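You operate a simulated robot arm through the tools that you are given. There is no shell and no other tool. Be economical: measure what you need, move in short steps, check, and stop when the job is done.

You are at the controls of a simulated two-armed robot. One attempt, no reset.

## Task
Pull the jammed wad out of the chute, lay it in the small grey tray and tuft row 1.
Fine: shut the chute cover; black, by the hand lever; the dark brush stays clamped, its other rows and the other handle empty, the pusher bars down.

It is judged by the outcome, as a careful person would: the job done as asked, and still so three seconds after it is handed in. It fails if anything else is knocked over, pushed out of place, dropped, spilled or broken. A push-on lid holds only when it is set on centred and level and pressed home; a screw cap is set on level and turned clockwise until tight.

## Robot
Two 7-joint arms with fingered hands on one trunk, on a carriage that runs on a rail from [20, 1683] to [-2, -197] (x, y) and turns from -214 to 118 degrees about z. Base frame: it is fixed where the carriage stands at the start and does not move with it; the origin is on the floor, on the carriage's upright axis, x ahead of it, y to its left, z up; the surface under the hand at the start is at about z = 780. Units: mm, degrees, N and s.
The left shoulder is at the start at [70, 188, 1273], the right one opposite. With the tool pointing down near the work surface each hand reaches from about 100 to 800 mm from the robot's upright axis, wherever it stands, measured 20 degrees to its own side. Places, roughly: chute cover [800, 0, 900]; hand lever [800, -200, 1000]; row slide [600, -100, 800]; tray [700, 400, 800]; tufting machine [800, 200, 1000]. Payload 4 kg a hand.
The TCP of each hand is the grasp point between the finger pads, 26 mm short of the fingertips. In the tool frame z runs along the fingers and y along their closing line. Largest opening 132 mm; the body of the gripper starts 73 mm behind the TCP. The gripper is a hand of 4 fingers: y runs from the thumb to the fingers, the wrist lies at [0, 0, -224] in the tool frame, and closing takes about 1.5 s.
Orientation is that of the tool frame in the base frame, as a unit quaternion [x, y, z, w]. With the fingers straight down and closing along the base's y, the tool's x points along the base's -x, its y along +y and its z along -z.

## Interface
- The arms move only by the tool arm_command. It takes "left_motion", "right_motion" or both (then of equal length, played together; a hand with none holds still); each is a list of rows, each a list of 7 numbers: the finger opening in cm, from 0 to 13.2, then the shift along the tool's x, y, z in units of 100 mm (1.0 is 100 mm), then the turn, a rotation vector about the tool's x, y, z in units of 120 degrees (1.0 is 120 degrees). In form: [[hand, tx, ty, tz, wx, wy, wz], ...]. A call has 1 to 12 rows; each row is the pose to reach, as a shift and turn from the pose commanded when the call began, along the tool's axes at that moment. A call with a number of a shift or a turn outside -1 to 1 is refused whole. Rows are played at 5 a second. More than 50 mm and 8.6 degrees between two rows, or a gripper value outside its range, and nothing of the call is played. Where a pose cannot be reached the arm comes as near as it can. A force on the tool above 90 N (or 10 N above the force at the start of the call, whichever is more), or a blocked arm, ends the call early, and 0.2 s more pass. Each finger travels about 72 mm/s and halts on what it meets, pressing with about 24 N; the grip force reading is that of the motor and also rises with nothing between the fingers. The clock runs only during rows and for 0.2 s after the last one: add rows that repeat a pose to give the fingers time. The reply holds the time, the measured pose of the TCP, the force on the tool along the base axes, the opening and the grip force, in the units named above and with some noise, with the torque about the TCP (base axes, N m) and any sound that the robot's microphone picked up.
- Cameras (640 x 400 px; columns grow to the right, rows downward): "scene" is now at [134.9, -11.5, 1501.7]; the picture's right is [-0.20, -0.98, 0.00], its down [-0.64, 0.13, -0.76] and it looks along [0.74, -0.15, -0.65] (base axes); focal length 276 px, centre (320, 200). "left" rides on the left gripper at [-73, 6, -94] in its tool frame; the picture's right is [-0.08, -1.00, 0.00], its down [0.78, -0.06, -0.62] and it looks along [0.61, -0.05, 0.79] (tool axes); focal length 230 px, centre (320, 200). "right" rides on the right gripper at [73, 6, -94] in its tool frame; the picture's right is [-0.08, 1.00, 0.00], its down [-0.78, -0.06, -0.62] and it looks along [-0.61, -0.05, 0.79] (tool axes); focal length 230 px, centre (320, 200).
- camera(camera): a new picture of that camera. The clock stands still meanwhile.
- raise_lower(by): slides the trunk up (or, below 0, down) by that many mm; the arms and the scene camera ride with it, the base frame stays. It gives what a move gives, with no picture.
- roll_base(legs): drives the robot by 1 to 6 legs, each [ahead, left, turn to the left] in mm, mm and degrees, along the robot's own axes; the way and the turn of a leg run together, so that a leg with both is an arc; at most 1500 mm and 180 degrees a leg. The arms and the cameras ride along, it lands a little off, and it stops where it bumps. It keeps to its track: a leg is cut to what the track allows. It gives what a move gives.
- grasp_type(shape, hand): the hand has 4 fingers and takes this shape, open, in about a second: jaw (thumb against the fingers, like two jaws); tri (thumb and two fingers); tip (a fingertip pinch); poke (one finger out to press); point (the index stretched); flat (the hand flat); cup (the hand cupped); fist (a fist). The gripper value then closes the fingers along that shape, each until it touches; the sizes above hold for jaw. It gives what a move gives, with no picture.
- turn_head(pan, tilt): turns the head with the scene camera to pan (to the left, within 86 degrees either way) and tilt (down, from -29 to 69), counted from straight ahead of the robot. It gives what a move gives.
- point_at(camera, pixels): for up to 12 pixels [column, row] of the newest picture of that camera ("zoom" is the newest enlarged one), the place [x, y, z] in the base frame of the surface seen there, good to about 3 mm, but the place of the scene camera against the robot may be out by one fixed shift of up to 12 mm in any direction. The clock stands still meanwhile.
- close_up(camera, box): a new picture of the part [left, top, right, bottom] of that camera's present view, enlarged. The clock stands still meanwhile.
- finish_job(): hands the job in; it is judged then, once.

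Keep the steps short. Do not move on a guess: measure, check each grasp and each placing, and mend mistakes. In all there are 80 turns and 78 pictures (those below and enlarged ones count). Leave the grippers open and the arms clear of the work at the hand-in unless told otherwise, and finish with a single line.

The tools are called after "Emit:" as a command line: name --argument value ..., lists and objects as JSON in quotes. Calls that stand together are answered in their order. arm_command: Moves the arms, as the interface text tells. Its arguments: {"type":"object","properties":{"left_motion":{"type":"array","items":{"type":"array","items":{"type":"number"}}},"right_motion":{"type":"array","items":{"type":"array","items":{"type":"number"}}}},"required":[]} The other tools are called the same way: raise_lower (by) slides the trunk up or down; grasp_type (shape, hand) gives the hand a shape; roll_base (legs) drives the base; turn_head (pan, tilt) turns the head that bears the scene camera; camera (camera) takes a picture; point_at (camera, pixels) gives the place of the surface under pixels of a picture; close_up (camera, box) takes an enlarged picture of a part of a camera's view; finish_job () hands the job in.

At the start:

```text
clock: 0.0
left_position: [557.3, 189.8, 1249.6]
left_tool_rot: [0.0, 1.0, 0.0, 0.0]
left_contact_force: [-0.7, 0.0, -0.7]
left_wrist_torque: [-0.01, 0.02, 0.01]
left_gripper_width: 131.8
left_finger_force: 0.1
left_shape: jaw
right_position: [519.4, -205.9, 1258.0]
right_tool_rot: [0.0, 1.0, 0.0, 0.001]
right_contact_force: [-0.7, -0.8, -0.4]
right_wrist_torque: [0.0, 0.03, -0.02]
right_gripper_width: 131.8
right_finger_force: 0.1
right_shape: jaw
trunk travel left (down, up): [-750.0, 190.0]
robot x, y, heading: [-1.6, 5.9, 0.1]
head pan, tilt: [-11.7, 40.8]
```

scene: 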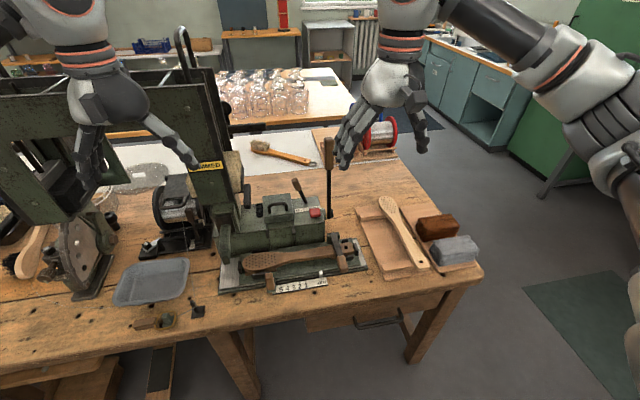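
right: 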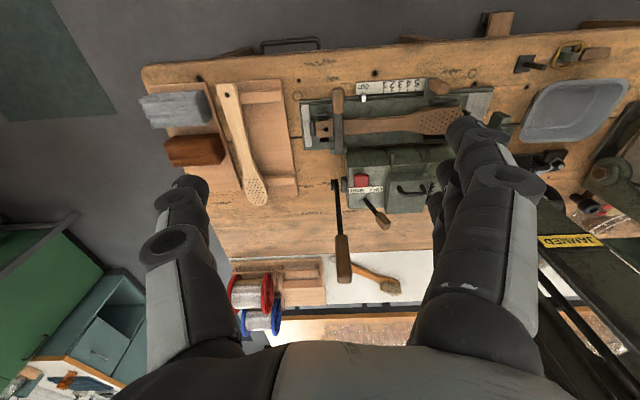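
left: 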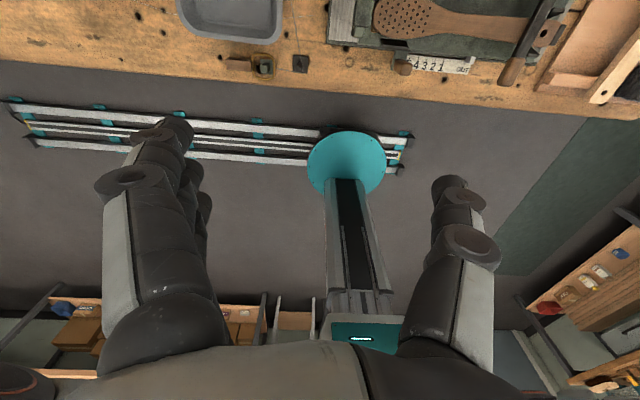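

I see a bench with a green machine (dark brush on the slide, lever, "JAMMED" label) and a grey tray. I'll enlarge the machine first to understand it.

Emit:
close_up --camera "scene" --box '[200, 140, 380, 300]'

Emit:
close_up --camera "right" --box '[280, 70, 520, 240]'

Emit:
close_up --camera "scene" --box '[0, 140, 240, 340]'

```text
2.50 times, centred on (290, 220) of scene
```

zoom: 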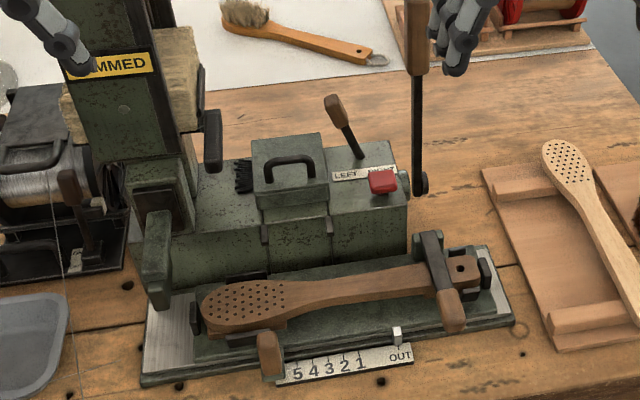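

```text
2.35 times, centred on (400, 155) of right
```

zoom: 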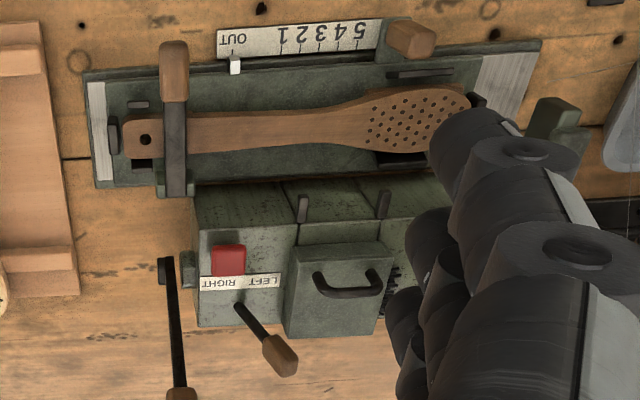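

```text
2.00 times, centred on (120, 240) of scene
```

zoom: 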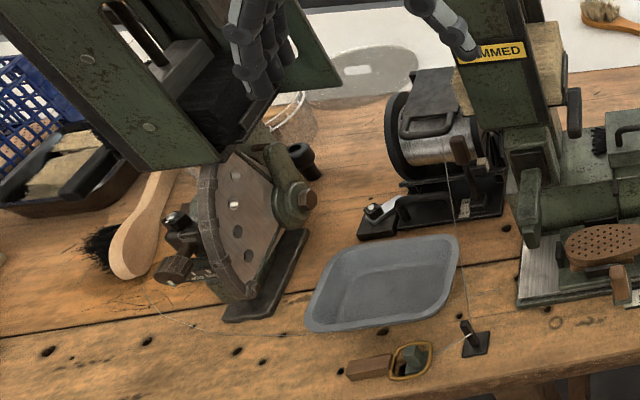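

Measuring the key parts in the scene picture.

Emit:
point_at --camera "scene" --pixels '[[281, 204], [328, 148], [327, 213], [295, 182], [315, 212], [274, 283], [327, 266], [319, 273], [150, 285], [259, 208], [282, 212], [270, 258]]'

Emit:
arm_command --left_motion '[[13.2, 0, 0.4, 0, 0, 0, 0], [13.2, 0, 0.8, 0, 0, 0, 0], [13.2, 0.4, 0.9, 0, 0, 0, 0], [13.2, 0.8, 1, 0, 0, 0, 0], [13.2, 1, 1, -0.3, 0, 0, 0]]' --right_motion '[[13.2, 0, -0.4, 0, 0, 0, 0], [13.2, 0, -0.8, 0, 0, 0, 0], [13.2, 0.4, -0.9, 0, 0, 0, 0], [13.2, 0.8, -1, 0, 0, 0, 0], [13.2, 1, -1, 0, 0, 0, 0]]'

Emit:
camera --camera "scene"

```text
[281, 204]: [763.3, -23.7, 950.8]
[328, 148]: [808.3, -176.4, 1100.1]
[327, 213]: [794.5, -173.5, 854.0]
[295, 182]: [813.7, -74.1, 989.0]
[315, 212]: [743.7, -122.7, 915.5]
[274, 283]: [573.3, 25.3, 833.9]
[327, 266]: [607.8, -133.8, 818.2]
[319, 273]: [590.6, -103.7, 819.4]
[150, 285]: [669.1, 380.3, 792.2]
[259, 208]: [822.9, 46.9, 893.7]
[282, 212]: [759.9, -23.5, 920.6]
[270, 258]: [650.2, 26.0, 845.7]
```

```text
clock: 1.2
left_position: [456.3, 289.0, 1281.1]
left_tool_rot: [0.001, 1.0, 0.0, -0.001]
left_contact_force: [0.4, -0.3, 0.0]
left_wrist_torque: [0.01, -0.02, -0.03]
left_gripper_width: 131.8
left_finger_force: 0.1
left_shape: jaw
right_position: [417.5, -305.9, 1257.8]
right_tool_rot: [0.0, 1.0, 0.0, 0.0]
right_contact_force: [-0.1, 1.6, -0.1]
right_wrist_torque: [0.05, 0.0, 0.02]
right_gripper_width: 132.0
right_finger_force: 0.1
right_shape: jaw
trunk travel left (down, up): [-750.0, 190.0]
robot x, y, heading: [-2.5, 1.0, 0.2]
head pan, tilt: [-11.7, 40.8]
```

```text
71 pictures are left
```

scene: 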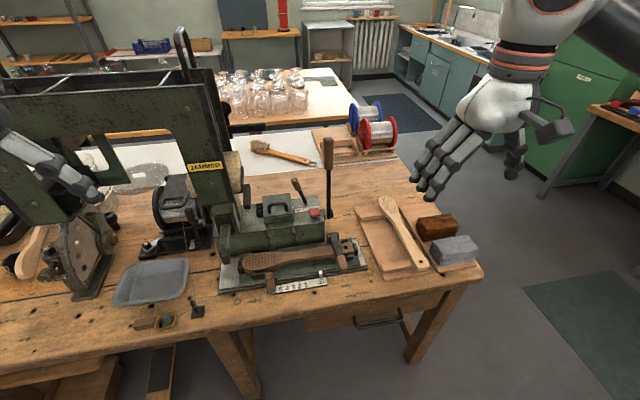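

Now an enlarged view of the machine's tower and chute, with the hands out of the way.

Emit:
close_up --camera "scene" --box '[180, 130, 300, 250]'

Emit:
close_up --camera "scene" --box '[0, 20, 240, 200]'

Emit:
camera --camera "right"

```text
3.33 times, centred on (240, 190) of scene
```

zoom: 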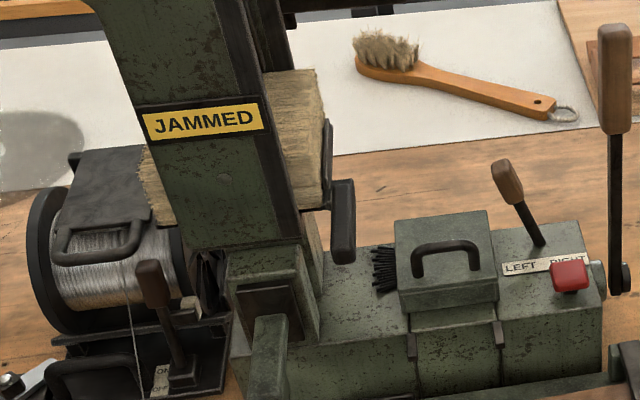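

```text
2.22 times, centred on (120, 110) of scene
```

zoom: 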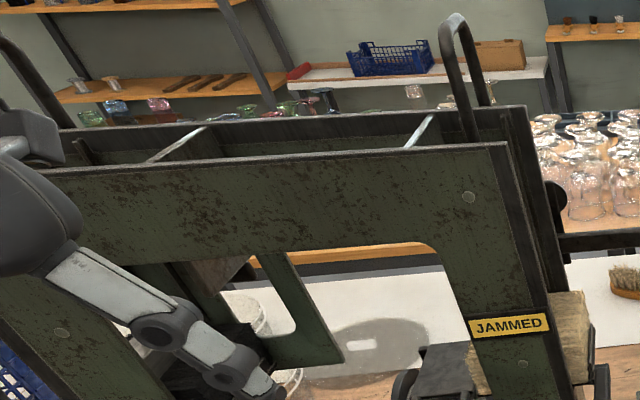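

```text
68 pictures are left
```

right: 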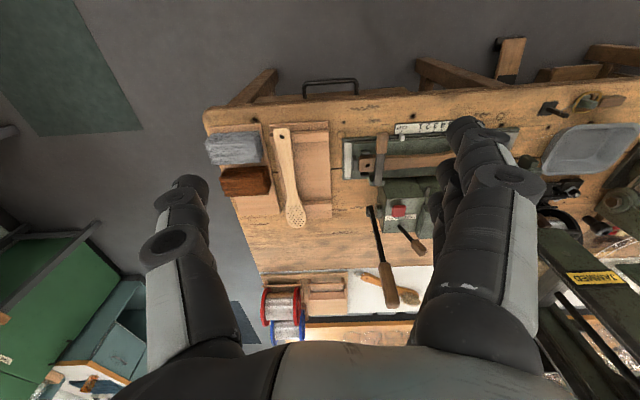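

I need to see the stock magazines behind the tower. I'll pan the head left and raise the trunk for a higher view.

Emit:
raise_lower --by 180

Emit:
turn_head --pan 12 --tilt 40

Emit:
camera --camera "scene"

```text
clock: 3.2
left_position: [457.5, 289.5, 1461.2]
left_tool_rot: [0.0, 1.0, -0.001, 0.0]
left_contact_force: [-0.3, 0.0, 0.2]
left_wrist_torque: [0.02, -0.02, -0.01]
left_gripper_width: 132.0
left_finger_force: 0.0
left_shape: jaw
right_position: [417.5, -305.9, 1438.1]
right_tool_rot: [0.001, 1.0, 0.0, 0.0]
right_contact_force: [0.2, -0.2, -0.5]
right_wrist_torque: [0.0, -0.01, 0.0]
right_gripper_width: 131.7
right_finger_force: 0.2
right_shape: jaw
trunk travel left (down, up): [-930.0, 10.0]
robot x, y, heading: [3.2, -0.0, -0.3]
head pan, tilt: [-11.7, 40.8]
```

```text
clock: 4.1
left_position: [459.3, 290.0, 1461.4]
left_tool_rot: [-0.001, 1.0, 0.0, 0.0]
left_contact_force: [-0.1, -0.1, 0.2]
left_wrist_torque: [0.01, 0.0, -0.02]
left_gripper_width: 131.9
left_finger_force: 0.1
left_shape: jaw
right_position: [418.4, -306.4, 1439.0]
right_tool_rot: [0.0, 1.0, 0.0, -0.001]
right_contact_force: [0.1, 0.4, 0.5]
right_wrist_torque: [0.01, -0.05, -0.02]
right_gripper_width: 131.9
right_finger_force: 0.0
right_shape: jaw
trunk travel left (down, up): [-930.0, 10.0]
robot x, y, heading: [1.4, 2.2, -0.2]
head pan, tilt: [12.0, 40.0]
```

```text
67 pictures are left
```

scene: 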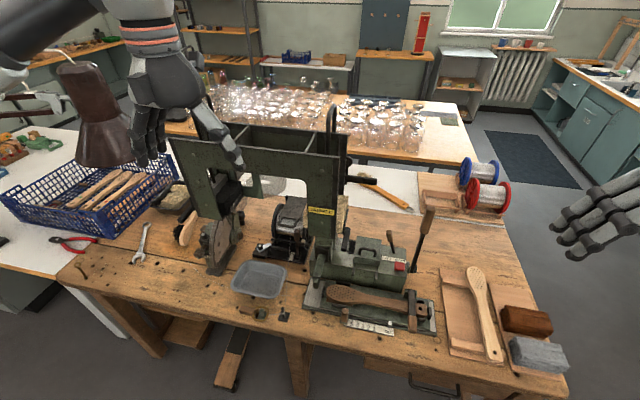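

Emit:
close_up --camera "scene" --box '[280, 180, 440, 280]'

Emit:
close_up --camera "scene" --box '[160, 120, 350, 280]'

```text
4.00 times, centred on (360, 230) of scene
```

zoom: 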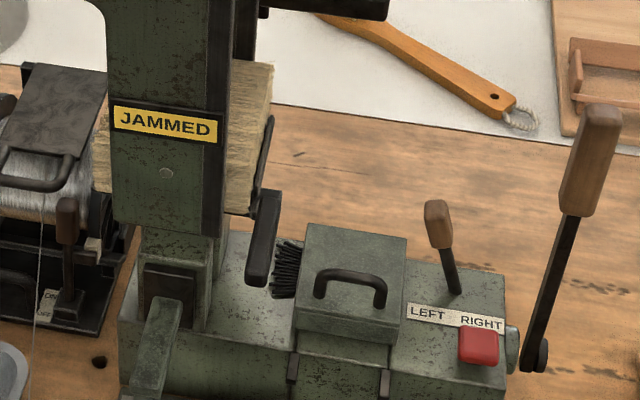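

```text
2.50 times, centred on (255, 200) of scene
```

zoom: 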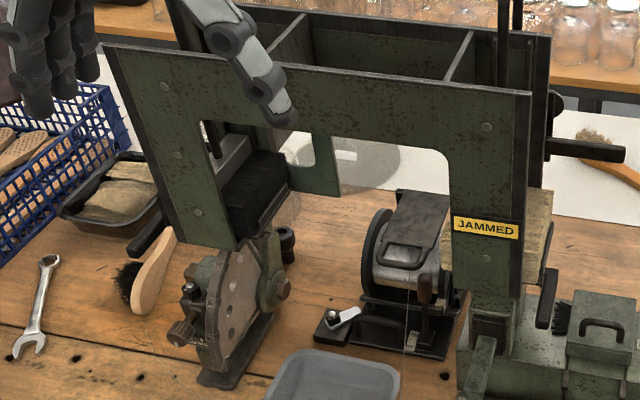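

Black stock is in the left magazine, tan in the right; the wad shows as black bristle at the cover's left side. I'll lower the trunk back and bring the right hand camera above the chute to look closer.

Emit:
raise_lower --by -180

Emit:
arm_command --right_motion '[[13.2, -0.3, 0.3, 0, 0, 0, 0], [13.2, -0.6, 0.6, 0, 0, 0, 0], [13.2, -0.9, 0.9, 0, 0, 0, 0]]'

Emit:
arm_command --right_motion '[[13.2, -0.3, 0.3, 0, 0, 0, 0], [13.2, -0.6, 0.6, 0, 0, 0, 0], [13.2, -0.9, 0.9, 0, 0, 0, 0]]'

Emit:
arm_command --right_motion '[[13.2, -0.2, 0.3, 0.3, 0, 0, 0], [13.2, -0.4, 0.6, 0.6, 0, 0, 0], [13.2, -0.5, 0.8, 0.9, 0, 0, 0]]'

Emit:
camera --camera "right"

```text
clock: 6.1
left_position: [457.8, 290.6, 1280.6]
left_tool_rot: [0.0, 1.0, 0.0, 0.0]
left_contact_force: [0.0, 0.6, 0.9]
left_wrist_torque: [0.0, 0.0, 0.03]
left_gripper_width: 132.0
left_finger_force: 0.0
left_shape: jaw
right_position: [418.8, -305.6, 1257.6]
right_tool_rot: [0.0, 1.0, -0.001, 0.0]
right_contact_force: [-0.2, 0.0, 0.7]
right_wrist_torque: [0.03, 0.01, 0.0]
right_gripper_width: 131.9
right_finger_force: 0.0
right_shape: jaw
trunk travel left (down, up): [-750.0, 190.0]
robot x, y, heading: [0.3, -2.6, 0.1]
head pan, tilt: [12.0, 40.0]
```

```text
clock: 6.9
left_position: [458.8, 290.7, 1280.0]
left_tool_rot: [0.0, 1.0, -0.001, 0.001]
left_contact_force: [0.4, -0.2, 0.2]
left_wrist_torque: [-0.02, 0.01, 0.01]
left_gripper_width: 132.1
left_finger_force: 0.1
left_shape: jaw
right_position: [510.7, -213.1, 1258.6]
right_tool_rot: [0.0, 1.0, 0.0, -0.001]
right_contact_force: [0.5, -0.1, 0.6]
right_wrist_torque: [-0.04, 0.04, 0.03]
right_gripper_width: 131.9
right_finger_force: 0.1
right_shape: jaw
trunk travel left (down, up): [-750.0, 190.0]
robot x, y, heading: [3.2, -0.1, 0.0]
head pan, tilt: [12.0, 40.0]
```

```text
clock: 7.7
left_position: [458.9, 291.0, 1281.1]
left_tool_rot: [0.0, 1.0, -0.001, 0.0]
left_contact_force: [-0.2, 0.1, -0.3]
left_wrist_torque: [0.0, 0.02, 0.0]
left_gripper_width: 131.8
left_finger_force: 0.1
left_shape: jaw
right_position: [600.2, -123.6, 1258.2]
right_tool_rot: [0.0, 1.0, 0.0, 0.0]
right_contact_force: [-0.1, -0.2, -0.4]
right_wrist_torque: [-0.01, 0.04, 0.02]
right_gripper_width: 131.9
right_finger_force: 0.2
right_shape: jaw
trunk travel left (down, up): [-750.0, 190.0]
robot x, y, heading: [2.7, 1.5, 0.1]
head pan, tilt: [12.0, 40.0]
```

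```text
clock: 8.5
left_position: [458.9, 288.9, 1280.9]
left_tool_rot: [0.0, 1.0, 0.0, 0.0]
left_contact_force: [-0.3, 0.0, 0.2]
left_wrist_torque: [0.0, -0.04, 0.01]
left_gripper_width: 131.8
left_finger_force: 0.1
left_shape: jaw
right_position: [645.9, -48.3, 1165.6]
right_tool_rot: [0.0, 1.0, 0.0, 0.0]
right_contact_force: [-0.7, 0.0, 0.3]
right_wrist_torque: [-0.02, 0.0, 0.03]
right_gripper_width: 131.9
right_finger_force: 0.1
right_shape: jaw
trunk travel left (down, up): [-750.0, 190.0]
robot x, y, heading: [4.5, 1.6, 0.2]
head pan, tilt: [12.0, 40.0]
```

```text
64 pictures are left
```

right: 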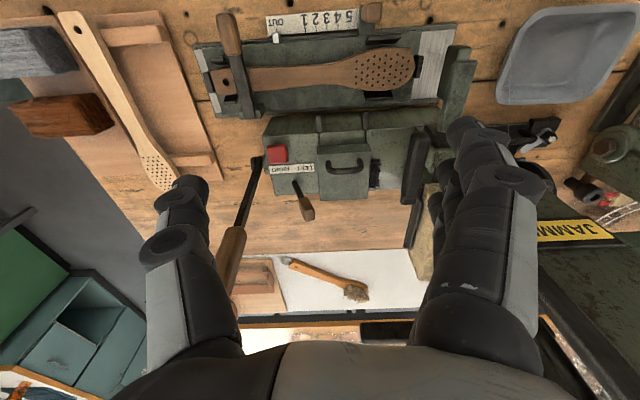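

Emit:
close_up --camera "right" --box '[240, 90, 440, 230]'

Emit:
close_up --camera "right" --box '[190, 0, 480, 130]'

Emit:
point_at --camera "right" --pixels '[[345, 170], [294, 183], [306, 214], [278, 154], [232, 245], [256, 170], [371, 12], [276, 40], [230, 35], [385, 65], [320, 130], [385, 175]]'

```text
2.86 times, centred on (340, 160) of right
```

zoom: 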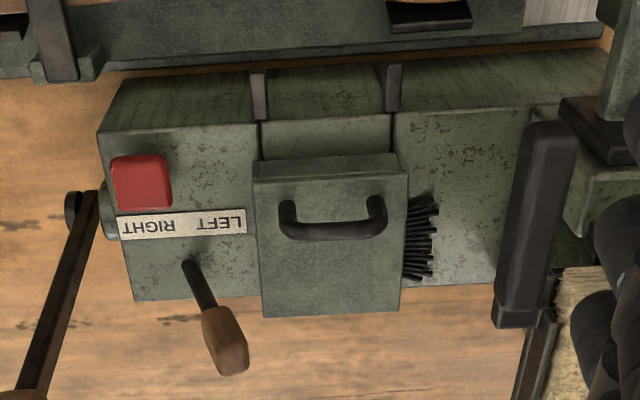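

```text
2.21 times, centred on (335, 65) of right
```

zoom: 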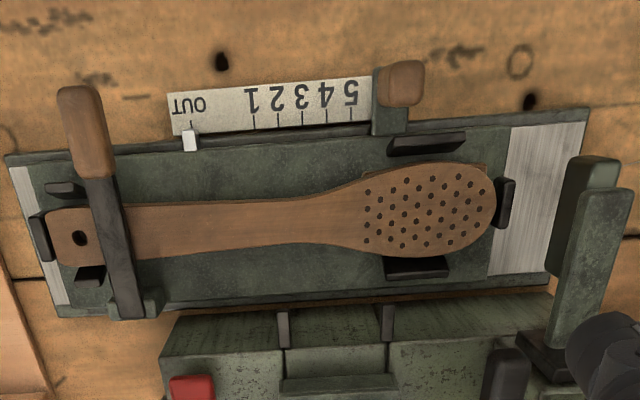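

```text
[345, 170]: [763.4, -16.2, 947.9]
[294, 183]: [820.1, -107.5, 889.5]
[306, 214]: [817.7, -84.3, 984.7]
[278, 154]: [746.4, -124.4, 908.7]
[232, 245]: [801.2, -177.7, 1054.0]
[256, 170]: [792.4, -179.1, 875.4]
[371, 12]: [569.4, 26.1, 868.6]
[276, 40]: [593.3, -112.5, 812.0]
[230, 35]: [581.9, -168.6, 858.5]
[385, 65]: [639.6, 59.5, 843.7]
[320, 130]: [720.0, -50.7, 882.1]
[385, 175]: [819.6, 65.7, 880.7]
```

Emit:
turn_head --pan 18 --tilt 40

Emit:
camera --camera "scene"

Emit:
camera --camera "left"

```text
clock: 9.2
left_position: [458.0, 289.5, 1280.1]
left_tool_rot: [0.001, 1.0, 0.0, 0.001]
left_contact_force: [-0.3, -0.4, -0.5]
left_wrist_torque: [0.0, 0.06, 0.01]
left_gripper_width: 131.7
left_finger_force: 0.0
left_shape: jaw
right_position: [646.3, -48.1, 1166.3]
right_tool_rot: [0.0, 1.0, 0.0, 0.0]
right_contact_force: [0.0, 0.9, -1.2]
right_wrist_torque: [-0.01, 0.01, 0.02]
right_gripper_width: 131.9
right_finger_force: 0.0
right_shape: jaw
trunk travel left (down, up): [-750.0, 190.0]
robot x, y, heading: [-0.4, -4.7, -0.2]
head pan, tilt: [18.0, 40.0]
```

```text
61 pictures are left
```

scene: 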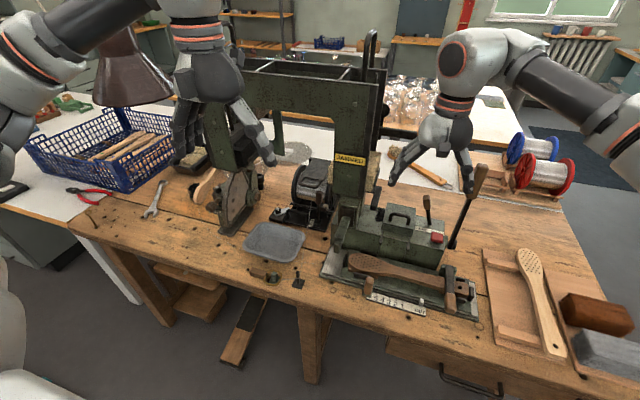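

```text
60 pictures are left
```

left: 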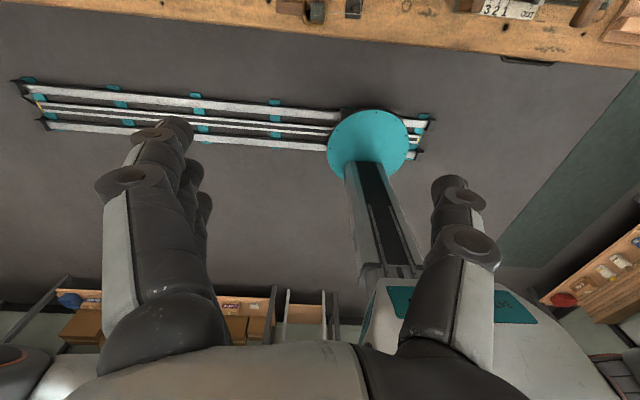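

Emit:
close_up --camera "scene" --box '[250, 140, 350, 240]'

Emit:
close_up --camera "scene" --box '[180, 90, 290, 240]'

Emit:
close_up --camera "scene" --box '[320, 140, 440, 270]'

```text
4.00 times, centred on (300, 190) of scene
```

zoom: 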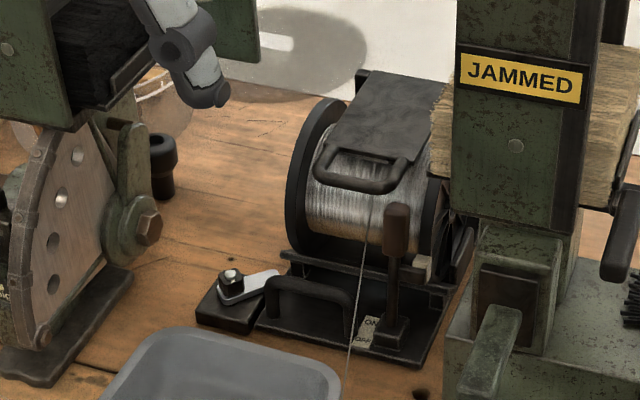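

```text
2.67 times, centred on (235, 165) of scene
```

zoom: 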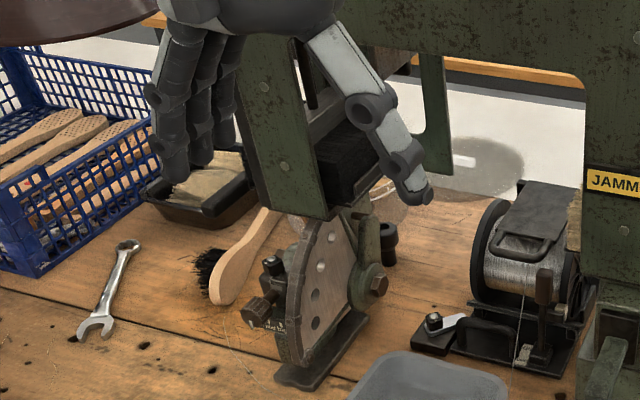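

```text
3.08 times, centred on (380, 205) of scene
```

zoom: 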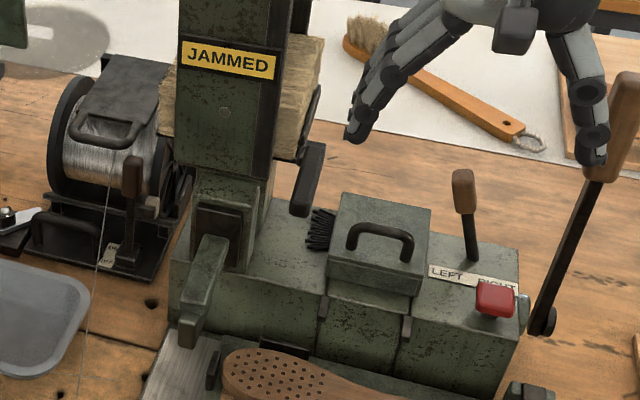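

Measuring the cover's top, the wad and the machine top to judge how the cover opens.

Emit:
point_at --camera "right" --pixels '[[343, 151], [343, 196], [324, 156], [366, 155], [363, 195], [322, 196], [304, 190], [389, 158], [376, 174], [375, 162], [374, 184], [343, 140]]'

Emit:
close_up --camera "right" --box '[305, 110, 405, 210]'

```text
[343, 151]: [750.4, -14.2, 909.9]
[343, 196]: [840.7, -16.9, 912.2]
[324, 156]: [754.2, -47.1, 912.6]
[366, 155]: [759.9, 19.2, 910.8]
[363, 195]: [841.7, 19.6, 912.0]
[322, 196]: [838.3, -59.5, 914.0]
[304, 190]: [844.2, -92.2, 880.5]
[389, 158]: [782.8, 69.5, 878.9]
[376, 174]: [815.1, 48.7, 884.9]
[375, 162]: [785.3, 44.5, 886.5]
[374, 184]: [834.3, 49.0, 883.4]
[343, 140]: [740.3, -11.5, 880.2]
```

```text
4.00 times, centred on (355, 160) of right
```

zoom: 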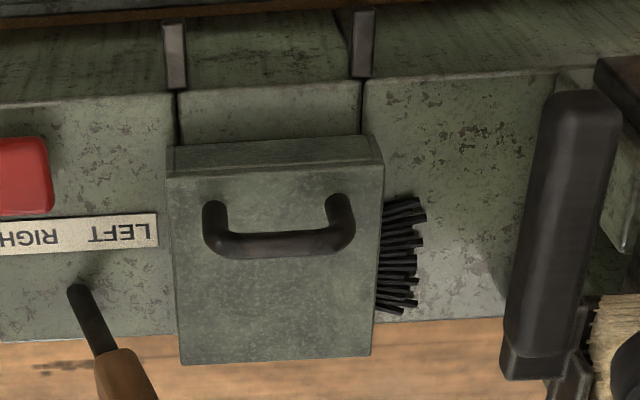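

The cover sits level (top z≈911, x 745–845, y −62…28) with a bail near the front, so it likely hinges at the rear. I'll measure obstacles around it and try the hand orientation in the air.

Emit:
point_at --camera "zoom" --pixels '[[580, 115], [540, 330], [615, 75], [630, 170], [620, 340], [280, 245], [217, 215], [342, 210], [270, 350], [175, 50], [363, 40], [400, 215]]'

Emit:
arm_command --right_motion '[[13.2, 0.1, 0, 0, 0, 0, 0.06], [13.2, 0.2, 0, 0, 0, 0, 0.12], [13.2, 0.3, 0, 0, 0, 0, 0.18], [13.2, 0.3, 0, 0, 0, 0, 0.24], [13.2, 0.3, 0, 0, 0, 0, 0.3], [13.2, 0.3, 0, 0, 0, 0, 0.36], [13.2, 0.3, 0, 0, 0, 0, 0.43], [13.2, 0.3, 0, 0, 0, 0, 0.5], [13.2, 0.3, 0, 0, 0, 0, 0.56], [13.2, 0.3, 0, 0, 0, 0, 0.63], [13.2, 0.3, 0, 0, 0, 0, 0.69], [13.2, 0.3, 0, 0, 0, 0, 0.75]]'

Emit:
camera --camera "right"

```text
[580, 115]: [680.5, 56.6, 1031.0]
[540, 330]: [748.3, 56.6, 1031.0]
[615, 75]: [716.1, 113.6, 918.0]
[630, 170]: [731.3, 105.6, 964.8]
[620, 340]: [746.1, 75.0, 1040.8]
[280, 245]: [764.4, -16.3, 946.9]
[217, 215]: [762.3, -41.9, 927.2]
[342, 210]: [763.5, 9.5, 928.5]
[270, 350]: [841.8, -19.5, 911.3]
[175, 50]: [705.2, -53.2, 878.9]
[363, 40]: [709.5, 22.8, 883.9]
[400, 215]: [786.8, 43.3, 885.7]
```

```text
clock: 11.8
left_position: [456.6, 290.6, 1281.2]
left_tool_rot: [0.0, 1.0, 0.0, -0.001]
left_contact_force: [0.3, 0.2, -0.1]
left_wrist_torque: [-0.02, -0.02, -0.03]
left_gripper_width: 131.9
left_finger_force: 0.2
left_shape: jaw
right_position: [676.7, -66.2, 1184.3]
right_tool_rot: [0.488, 0.873, 0.0, -0.011]
right_contact_force: [-0.4, -0.2, 0.5]
right_wrist_torque: [0.01, -0.01, 0.01]
right_gripper_width: 132.3
right_finger_force: 0.1
right_shape: jaw
right hand out of reach, approached as far as the arm can: row 5, 6, 7, 8, 9, 10, 11, 12
trunk travel left (down, up): [-750.0, 190.0]
robot x, y, heading: [-0.9, -1.2, -0.0]
head pan, tilt: [18.0, 40.0]
```

```text
55 pictures are left
```

right: 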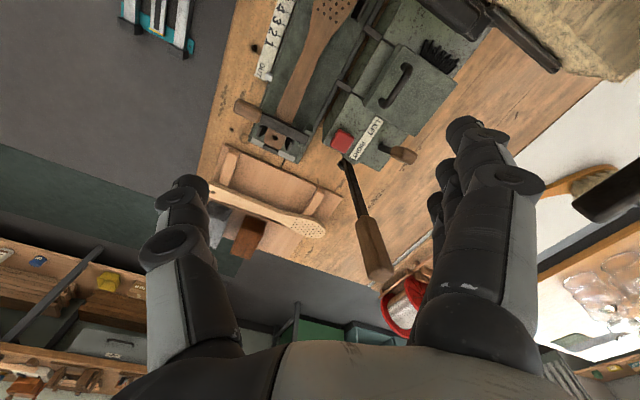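

Turning +90° is limited at ~58°. I'll go back and try the opposite direction (thumb far).

Emit:
arm_command --right_motion '[[13.2, 0, 0, 0, 0, 0, -0.06], [13.2, 0, 0, 0, 0, 0, -0.12], [13.2, 0, 0, 0, 0, 0, -0.18], [13.2, 0, 0, 0, 0, 0, -0.24], [13.2, 0, 0, 0, 0, 0, -0.3], [13.2, 0, 0, 0, 0, 0, -0.36], [13.2, 0, 0, 0, 0, 0, -0.43], [13.2, 0, 0, 0, 0, 0, -0.5], [13.2, 0, 0, 0, 0, 0, -0.56], [13.2, 0, 0, 0, 0, 0, -0.63], [13.2, 0, 0, 0, 0, 0, -0.69], [13.2, 0, 0, 0, 0, 0, -0.75]]'

Emit:
arm_command --right_motion '[[13.2, 0, 0, 0, 0, 0, -0.06], [13.2, 0, 0, 0, 0, 0, -0.12], [13.2, 0, 0, 0, 0, 0, -0.18], [13.2, 0, 0, 0, 0, 0, -0.24], [13.2, 0, 0, 0, 0, 0, -0.3], [13.2, 0, 0, 0, 0, 0, -0.36], [13.2, 0, 0, 0, 0, 0, -0.43], [13.2, 0, 0, 0, 0, 0, -0.5], [13.2, 0, 0, 0, 0, 0, -0.56], [13.2, 0, 0, 0, 0, 0, -0.63], [13.2, 0, 0, 0, 0, 0, -0.69], [13.2, 0, 0, 0, 0, 0, -0.75]]'

```text
clock: 14.3
left_position: [457.6, 288.7, 1280.6]
left_tool_rot: [0.0, 1.0, 0.0, 0.001]
left_contact_force: [0.4, -0.6, -0.8]
left_wrist_torque: [0.04, 0.0, -0.01]
left_gripper_width: 131.9
left_finger_force: 0.0
left_shape: jaw
right_position: [677.2, -65.3, 1185.5]
right_tool_rot: [-0.273, 0.962, 0.008, -0.008]
right_contact_force: [0.4, 0.3, -0.1]
right_wrist_torque: [0.0, 0.0, 0.03]
right_gripper_width: 132.0
right_finger_force: 0.0
right_shape: jaw
trunk travel left (down, up): [-750.0, 190.0]
robot x, y, heading: [-1.2, -1.7, 0.3]
head pan, tilt: [18.0, 40.0]
```

```text
clock: 16.9
left_position: [458.2, 289.7, 1279.7]
left_tool_rot: [0.0, 1.0, -0.001, 0.0]
left_contact_force: [-0.2, -0.4, 1.2]
left_wrist_torque: [-0.02, 0.03, 0.01]
left_gripper_width: 131.7
left_finger_force: 0.0
left_shape: jaw
right_position: [676.2, -65.8, 1186.0]
right_tool_rot: [0.874, -0.486, -0.011, 0.0]
right_contact_force: [-0.8, 0.2, -0.7]
right_wrist_torque: [-0.01, -0.01, 0.01]
right_gripper_width: 132.1
right_finger_force: 0.1
right_shape: jaw
trunk travel left (down, up): [-750.0, 190.0]
robot x, y, heading: [-1.2, -0.2, 0.1]
head pan, tilt: [18.0, 40.0]
```

That direction works (now at −122°). Bring it to −90°, then tilt 15° forward.

Emit:
arm_command --right_motion '[[6, 0, 0, 0, 0, 0, 0.067], [6, 0, 0, 0, 0, 0, 0.133], [6, 0, 0, 0, 0, 0, 0.2], [6, 0, 0, 0, 0, 0, 0.267]]'

Emit:
arm_command --right_motion '[[6, -0.2, -0.2, 0.3, 0.0625, 0, 0], [6, -0.4, -0.4, 0.6, 0.125, 0, 0]]'

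```text
clock: 17.9
left_position: [457.5, 288.9, 1279.7]
left_tool_rot: [0.001, 1.0, 0.0, 0.0]
left_contact_force: [-0.1, 0.4, 0.3]
left_wrist_torque: [-0.01, 0.01, 0.03]
left_gripper_width: 131.8
left_finger_force: 0.2
left_shape: jaw
right_position: [675.5, -66.9, 1186.0]
right_tool_rot: [-0.704, 0.71, 0.011, -0.002]
right_contact_force: [0.4, 0.7, -0.1]
right_wrist_torque: [-0.02, -0.03, -0.03]
right_gripper_width: 61.0
right_finger_force: 0.1
right_shape: jaw
trunk travel left (down, up): [-750.0, 190.0]
robot x, y, heading: [2.4, 2.1, 0.1]
head pan, tilt: [18.0, 40.0]
```

```text
clock: 18.6
left_position: [458.7, 291.1, 1280.3]
left_tool_rot: [0.0, 1.0, -0.001, 0.0]
left_contact_force: [0.3, 0.1, -0.2]
left_wrist_torque: [-0.01, -0.02, 0.0]
left_gripper_width: 132.1
left_finger_force: 0.2
left_shape: jaw
right_position: [715.2, -26.6, 1124.6]
right_tool_rot: [-0.698, 0.705, -0.082, 0.089]
right_contact_force: [0.7, -0.3, 0.4]
right_wrist_torque: [-0.02, 0.03, 0.0]
right_gripper_width: 60.6
right_finger_force: 0.0
right_shape: jaw
trunk travel left (down, up): [-750.0, 190.0]
robot x, y, heading: [1.3, -1.5, 0.0]
head pan, tilt: [18.0, 40.0]
```

Tilt is right. Move to about 100 mm short of the bail and look.

Emit:
arm_command --right_motion '[[6, -0.05, 0, 0.38, 0, 0, 0], [6, -0.1, 0, 0.75, 0, 0, 0]]'

Emit:
camera --camera "right"

Emit:
camera --camera "scene"

```text
clock: 19.1
left_position: [459.8, 291.2, 1278.4]
left_tool_rot: [0.0, 1.0, 0.0, -0.001]
left_contact_force: [-0.7, 0.6, -1.0]
left_wrist_torque: [-0.01, -0.01, 0.0]
left_gripper_width: 132.0
left_finger_force: 0.0
left_shape: jaw
right_position: [735.4, -15.7, 1054.0]
right_tool_rot: [-0.699, 0.705, -0.081, 0.089]
right_contact_force: [-0.2, -0.7, 0.1]
right_wrist_torque: [0.01, 0.04, 0.03]
right_gripper_width: 60.4
right_finger_force: 0.0
right_shape: jaw
trunk travel left (down, up): [-750.0, 190.0]
robot x, y, heading: [1.0, 2.0, -0.3]
head pan, tilt: [18.0, 40.0]
```

```text
54 pictures are left
```

right: 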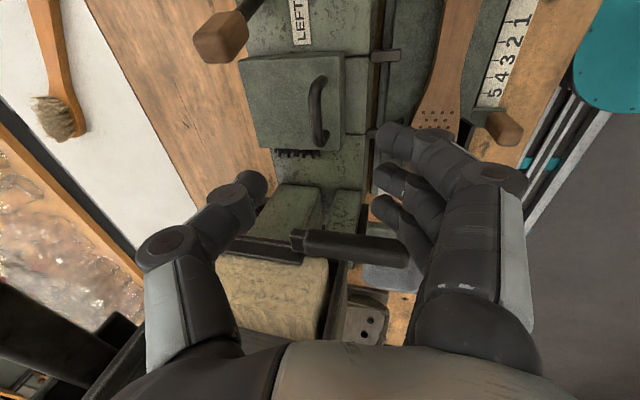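

```text
53 pictures are left
```

scene: 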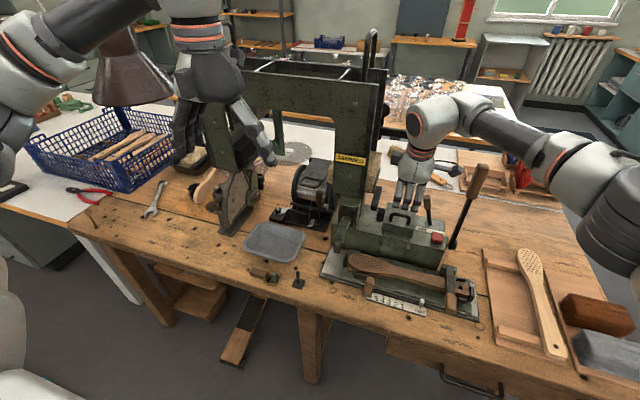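

The fingers straddle the bail plane and clear the pusher handle. Descend 98 mm along the tool axis and close on the bail.

Emit:
arm_command --right_motion '[[5, 0, 0, 0.35, 0, 0, 0], [5, 0, 0, 0.7, 0, 0, 0], [5, 0, 0, 0.98, 0, 0, 0], [5, 0, 0, 0.98, 0, 0, 0]]'

Emit:
camera --camera "right"

```text
clock: 20.1
left_position: [458.2, 290.5, 1282.1]
left_tool_rot: [0.001, 1.0, 0.0, 0.0]
left_contact_force: [-0.4, -0.9, 0.1]
left_wrist_torque: [-0.03, 0.01, 0.04]
left_gripper_width: 132.0
left_finger_force: 0.1
left_shape: jaw
right_position: [759.4, -14.8, 957.6]
right_tool_rot: [-0.699, 0.704, -0.082, 0.089]
right_contact_force: [-0.1, 0.3, -0.6]
right_wrist_torque: [0.01, -0.01, 0.02]
right_gripper_width: 50.7
right_finger_force: 0.0
right_shape: jaw
trunk travel left (down, up): [-750.0, 190.0]
robot x, y, heading: [0.9, -2.1, -0.1]
head pan, tilt: [18.0, 40.0]
```

```text
52 pictures are left
```

right: 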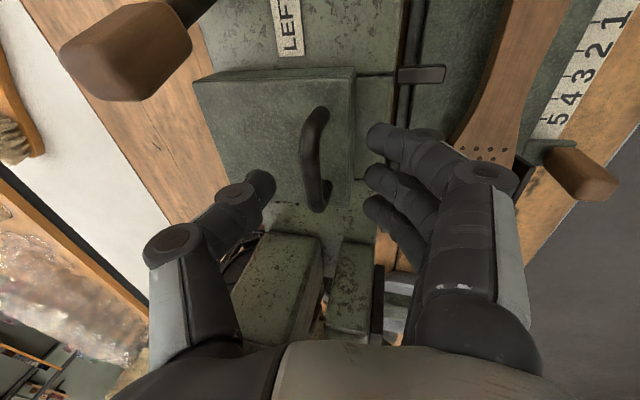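

Emit:
arm_command --right_motion '[[3.5, 0, 0, 0, 0, 0, 0], [2, 0, 0, 0, 0, 0, 0], [0.5, 0, 0, 0, 0, 0, 0], [0.5, 0, 0, 0, 0, 0, 0], [0.5, 0, 0, 0, 0, 0, 0]]'

Emit:
camera --camera "right"

```text
clock: 21.4
left_position: [458.3, 290.7, 1282.0]
left_tool_rot: [0.0, 1.0, 0.0, 0.0]
left_contact_force: [0.7, 0.3, 0.0]
left_wrist_torque: [-0.01, 0.0, 0.0]
left_gripper_width: 132.0
left_finger_force: 0.2
left_shape: jaw
right_position: [758.6, -14.7, 957.6]
right_tool_rot: [-0.699, 0.705, -0.083, 0.09]
right_contact_force: [2.2, 0.3, 1.8]
right_wrist_torque: [0.01, -0.05, 0.01]
right_gripper_width: 6.0
right_finger_force: 0.1
right_shape: jaw
trunk travel left (down, up): [-750.0, 190.0]
robot x, y, heading: [2.0, 0.7, -0.0]
head pan, tilt: [18.0, 40.0]
```

```text
51 pictures are left
```

right: 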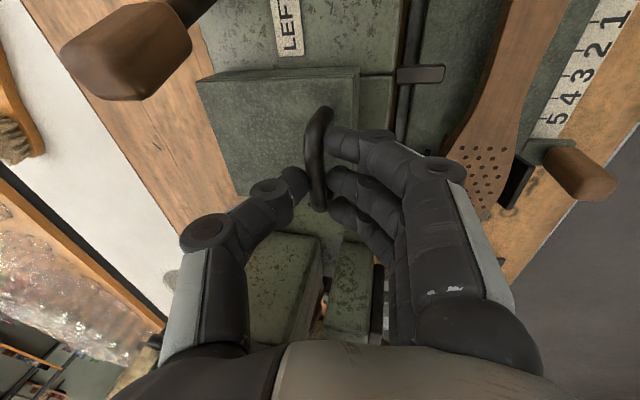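

Fingers are around the bail. Squeeze fully and lift a little along the expected arc.

Emit:
arm_command --right_motion '[[0, 0, 0, 0, 0, 0, 0], [0, 0, 0, 0, 0, 0, 0], [0, 0, -0.07, -0.05, 0, 0, 0], [0, 0, -0.148, -0.093, 0, 0, 0], [0, 0, -0.148, -0.093, 0, 0, 0]]'

Emit:
camera --camera "right"

```text
clock: 22.6
left_position: [454.8, 289.0, 1282.8]
left_tool_rot: [0.0, 1.0, -0.001, 0.002]
left_contact_force: [0.2, 0.6, 0.7]
left_wrist_torque: [0.01, -0.01, 0.0]
left_gripper_width: 131.9
left_finger_force: 0.1
left_shape: jaw
right_position: [767.5, -13.9, 974.6]
right_tool_rot: [-0.699, 0.704, -0.083, 0.092]
right_contact_force: [-14.2, 1.3, 14.0]
right_wrist_torque: [0.05, 0.59, 0.05]
right_gripper_width: 0.9
right_finger_force: 24.2
right_shape: jaw
trunk travel left (down, up): [-750.0, 190.0]
robot x, y, heading: [-0.6, 5.3, 0.0]
head pan, tilt: [18.0, 40.0]
```

```text
50 pictures are left
```

right: 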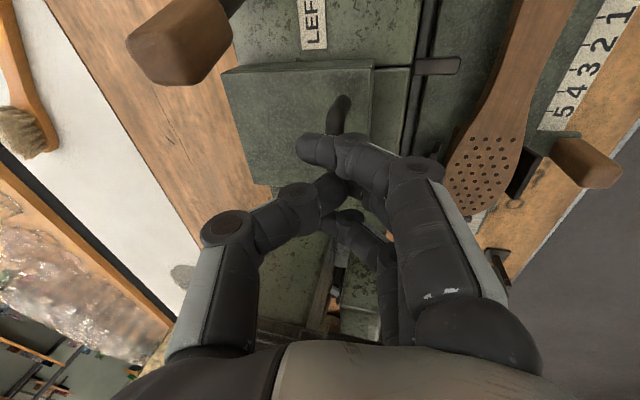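

Contact is made, but I can't tell whether the cover moved. Enlarge from the scene camera.

Emit:
close_up --camera "scene" --box '[360, 170, 460, 260]'

Emit:
close_up --camera "right" --box '[220, 50, 420, 250]'

```text
4.44 times, centred on (410, 215) of scene
```

zoom: 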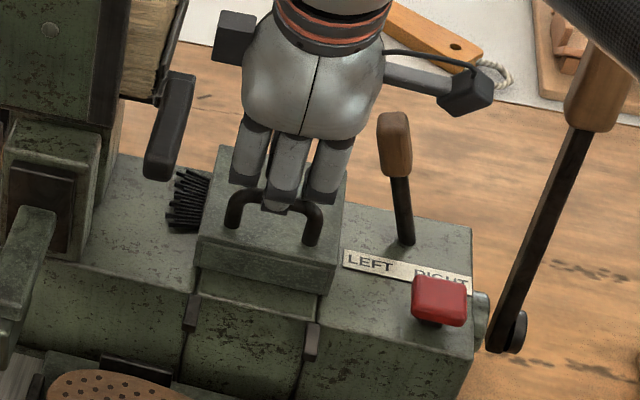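

```text
2.00 times, centred on (320, 150) of right
```

zoom: 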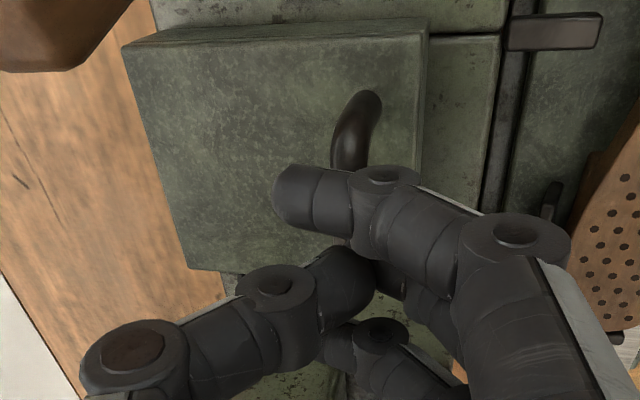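

The fingers slipped over the bail: the grip was too shallow. I'll open, go ~12 mm deeper than before, and close again.

Emit:
arm_command --right_motion '[[3, 0, 0, -0.05, 0, 0, 0], [5, 0, 0, -0.05, 0, 0, 0], [5, 0, 0.06, 0.1, 0, 0, 0], [5, 0, 0.118, 0.28, 0, 0, 0], [5, 0, 0.118, 0.28, 0, 0, 0]]'

Emit:
arm_command --right_motion '[[3.5, 0, 0, 0, 0, 0, 0], [2, 0, 0, 0, 0, 0, 0], [0, 0, 0, 0, 0, 0, 0], [0, 0, 0, 0, 0, 0, 0], [0, 0, 0, 0, 0, 0, 0], [0, 0, 0, 0, 0, 0, 0]]'

Emit:
close_up --camera "right" --box '[220, 50, 420, 250]'

```text
clock: 23.8
left_position: [457.0, 290.7, 1280.6]
left_tool_rot: [0.0, 1.0, 0.0, 0.0]
left_contact_force: [0.2, -0.4, 0.2]
left_wrist_torque: [0.02, -0.02, 0.02]
left_gripper_width: 132.1
left_finger_force: 0.1
left_shape: jaw
right_position: [765.2, -14.8, 940.0]
right_tool_rot: [-0.699, 0.705, -0.083, 0.089]
right_contact_force: [-0.3, 0.2, -0.3]
right_wrist_torque: [-0.02, -0.02, 0.01]
right_gripper_width: 49.7
right_finger_force: 0.1
right_shape: jaw
trunk travel left (down, up): [-750.0, 190.0]
robot x, y, heading: [-0.2, 1.4, 0.0]
head pan, tilt: [18.0, 40.0]
```

```text
clock: 25.1
left_position: [456.3, 290.0, 1280.2]
left_tool_rot: [0.0, 1.0, 0.001, 0.001]
left_contact_force: [-0.3, 0.6, 0.2]
left_wrist_torque: [-0.02, 0.05, 0.0]
left_gripper_width: 131.6
left_finger_force: 0.0
left_shape: jaw
right_position: [763.7, -15.3, 940.8]
right_tool_rot: [-0.699, 0.705, -0.082, 0.089]
right_contact_force: [-5.1, 1.8, 4.9]
right_wrist_torque: [-0.01, 1.0, -0.01]
right_gripper_width: 15.2
right_finger_force: 24.1
right_shape: jaw
trunk travel left (down, up): [-750.0, 190.0]
robot x, y, heading: [1.0, 0.4, -0.1]
head pan, tilt: [18.0, 40.0]
```

```text
2.00 times, centred on (320, 150) of right
```

zoom: 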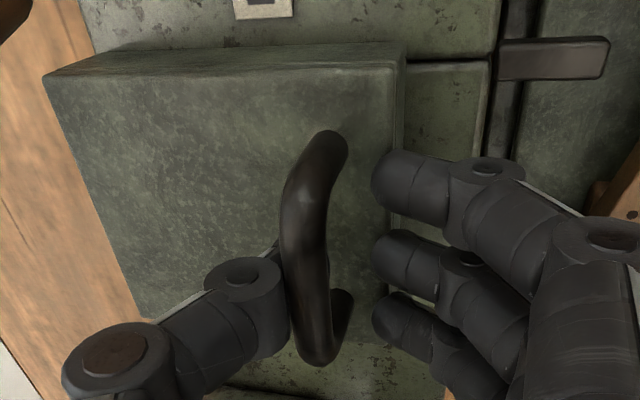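

The near fingers are catching on the cover's front edge because of the tilt. I'll open, rise, remove the tilt, and come down vertically.

Emit:
arm_command --right_motion '[[3.5, 0, 0, 0, 0, 0, 0], [5, 0, 0, -0.1, 0, 0, 0], [5, 0, 0, -0.2, -0.06, 0, 0], [5, 0, 0, -0.2, -0.12, 0, 0], [5, 0, 0, -0.2, -0.12, 0, 0]]'

```text
clock: 26.4
left_position: [458.5, 292.9, 1280.2]
left_tool_rot: [-0.001, 1.0, -0.001, 0.0]
left_contact_force: [-0.3, 0.5, 0.7]
left_wrist_torque: [-0.03, 0.04, 0.01]
left_gripper_width: 131.9
left_finger_force: 0.1
left_shape: jaw
right_position: [729.1, -16.0, 959.7]
right_tool_rot: [-0.704, 0.71, -0.002, 0.007]
right_contact_force: [0.4, 0.2, 0.4]
right_wrist_torque: [-0.05, 0.0, -0.03]
right_gripper_width: 50.2
right_finger_force: 0.1
right_shape: jaw
right hand out of reach, approached as far as the arm can: row 3, 4, 5
trunk travel left (down, up): [-750.0, 190.0]
robot x, y, heading: [0.9, -0.9, 0.1]
head pan, tilt: [18.0, 40.0]
```

Vertical is out of reach here; tilt is needed. I'll rise, restore ~14° tilt, and come in at a height between the two earlier tries (z≈949) with a 40 mm opening.

Emit:
arm_command --right_motion '[[5, 0, 0, -0.3, 0, 0, 0], [5, 0, 0, -0.6, 0.06, 0, 0], [4, 0, 0, -0.6, 0.12, 0, 0], [4, 0, 0, -0.6, 0.12, 0, 0]]'

```text
clock: 27.4
left_position: [458.6, 290.9, 1280.8]
left_tool_rot: [0.0, 1.0, -0.001, 0.0]
left_contact_force: [0.5, -0.3, -0.4]
left_wrist_torque: [-0.03, -0.01, 0.03]
left_gripper_width: 132.0
left_finger_force: 0.1
left_shape: jaw
right_position: [731.7, -18.1, 1017.6]
right_tool_rot: [-0.698, 0.705, -0.083, 0.088]
right_contact_force: [0.6, 0.2, 0.1]
right_wrist_torque: [0.0, -0.01, 0.0]
right_gripper_width: 40.6
right_finger_force: 0.0
right_shape: jaw
trunk travel left (down, up): [-750.0, 190.0]
robot x, y, heading: [-4.0, 2.6, -0.1]
head pan, tilt: [18.0, 40.0]
```

Emit:
arm_command --right_motion '[[4, -0.02, -0.121, 0.2, 0, 0, 0], [4, -0.02, -0.121, 0.5, 0, 0, 0], [4, -0.02, -0.121, 0.735, 0, 0, 0], [4, -0.02, -0.121, 0.735, 0, 0, 0]]'

Emit:
arm_command --right_motion '[[2.5, 0, 0, 0, 0, 0, 0], [1, 0, 0, 0, 0, 0, 0], [0, 0, 0, 0, 0, 0, 0], [0, 0, 0, 0, 0, 0, 0], [0, 0, 0, 0, 0, 0, 0], [0, 0, 0, 0, 0, 0, 0]]'

Emit:
close_up --camera "right" --box '[220, 50, 420, 250]'

```text
clock: 28.4
left_position: [458.4, 291.1, 1281.9]
left_tool_rot: [0.0, 1.0, 0.0, 0.0]
left_contact_force: [0.1, 0.1, 0.0]
left_wrist_torque: [-0.02, 0.01, 0.0]
left_gripper_width: 131.9
left_finger_force: 0.1
left_shape: jaw
right_position: [761.8, -15.9, 949.2]
right_tool_rot: [-0.699, 0.705, -0.082, 0.088]
right_contact_force: [0.0, -0.1, -0.9]
right_wrist_torque: [-0.07, 0.03, 0.01]
right_gripper_width: 40.7
right_finger_force: 0.0
right_shape: jaw
trunk travel left (down, up): [-750.0, 190.0]
robot x, y, heading: [2.7, -1.1, 0.0]
head pan, tilt: [18.0, 40.0]
```

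```text
clock: 29.8
left_position: [459.1, 290.2, 1280.8]
left_tool_rot: [0.0, 1.0, 0.0, 0.0]
left_contact_force: [-0.8, 0.0, 0.5]
left_wrist_torque: [-0.02, -0.02, 0.01]
left_gripper_width: 132.3
left_finger_force: 0.1
left_shape: jaw
right_position: [761.7, -15.1, 948.9]
right_tool_rot: [-0.699, 0.705, -0.082, 0.089]
right_contact_force: [-1.8, 1.1, -5.2]
right_wrist_torque: [0.02, 0.23, -0.03]
right_gripper_width: 3.4
right_finger_force: 24.3
right_shape: jaw
trunk travel left (down, up): [-750.0, 190.0]
robot x, y, heading: [-0.5, 1.8, 0.1]
head pan, tilt: [18.0, 40.0]
```

```text
2.00 times, centred on (320, 150) of right
```

zoom: 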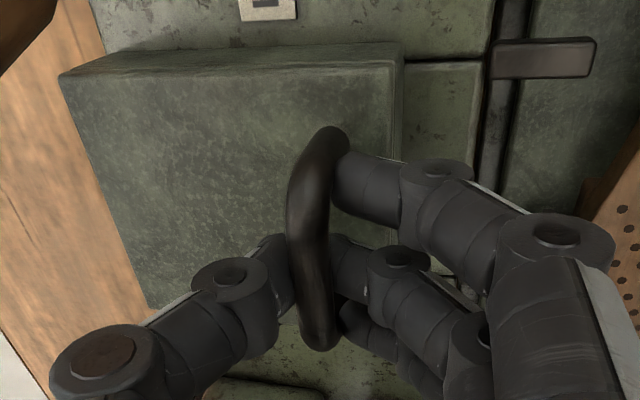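

Now fingertips are beneath the bar, hooking it. Lift ~10° of arc and check.

Emit:
arm_command --right_motion '[[0, 0, -0.07, -0.05, 0, 0, 0], [0, 0, -0.148, -0.093, 0, 0, 0], [0, 0, -0.24, -0.17, 0, 0, 0], [0, 0, -0.24, -0.17, 0, 0, 0]]'

Emit:
camera --camera "right"

Emit:
close_up --camera "scene" --box '[360, 170, 460, 260]'

```text
clock: 30.8
left_position: [460.1, 290.7, 1278.9]
left_tool_rot: [0.0, 1.0, 0.0, 0.0]
left_contact_force: [-0.4, -0.5, 0.0]
left_wrist_torque: [0.01, -0.02, -0.01]
left_gripper_width: 131.9
left_finger_force: 0.0
left_shape: jaw
right_position: [778.2, -16.7, 964.3]
right_tool_rot: [-0.7, 0.706, -0.076, 0.083]
right_contact_force: [-35.4, 5.7, -53.0]
right_wrist_torque: [0.13, 0.13, -0.07]
right_gripper_width: 0.0
right_finger_force: 23.9
right_shape: jaw
trunk travel left (down, up): [-750.0, 190.0]
robot x, y, heading: [1.6, 0.1, -0.2]
head pan, tilt: [18.0, 40.0]
```

```text
45 pictures are left
```

right: 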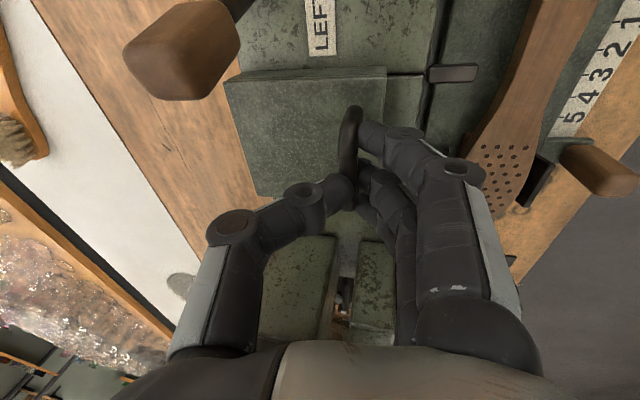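

```text
4.44 times, centred on (410, 215) of scene
```

zoom: 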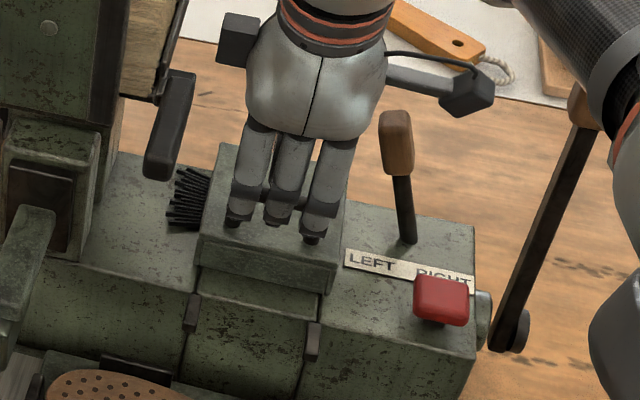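

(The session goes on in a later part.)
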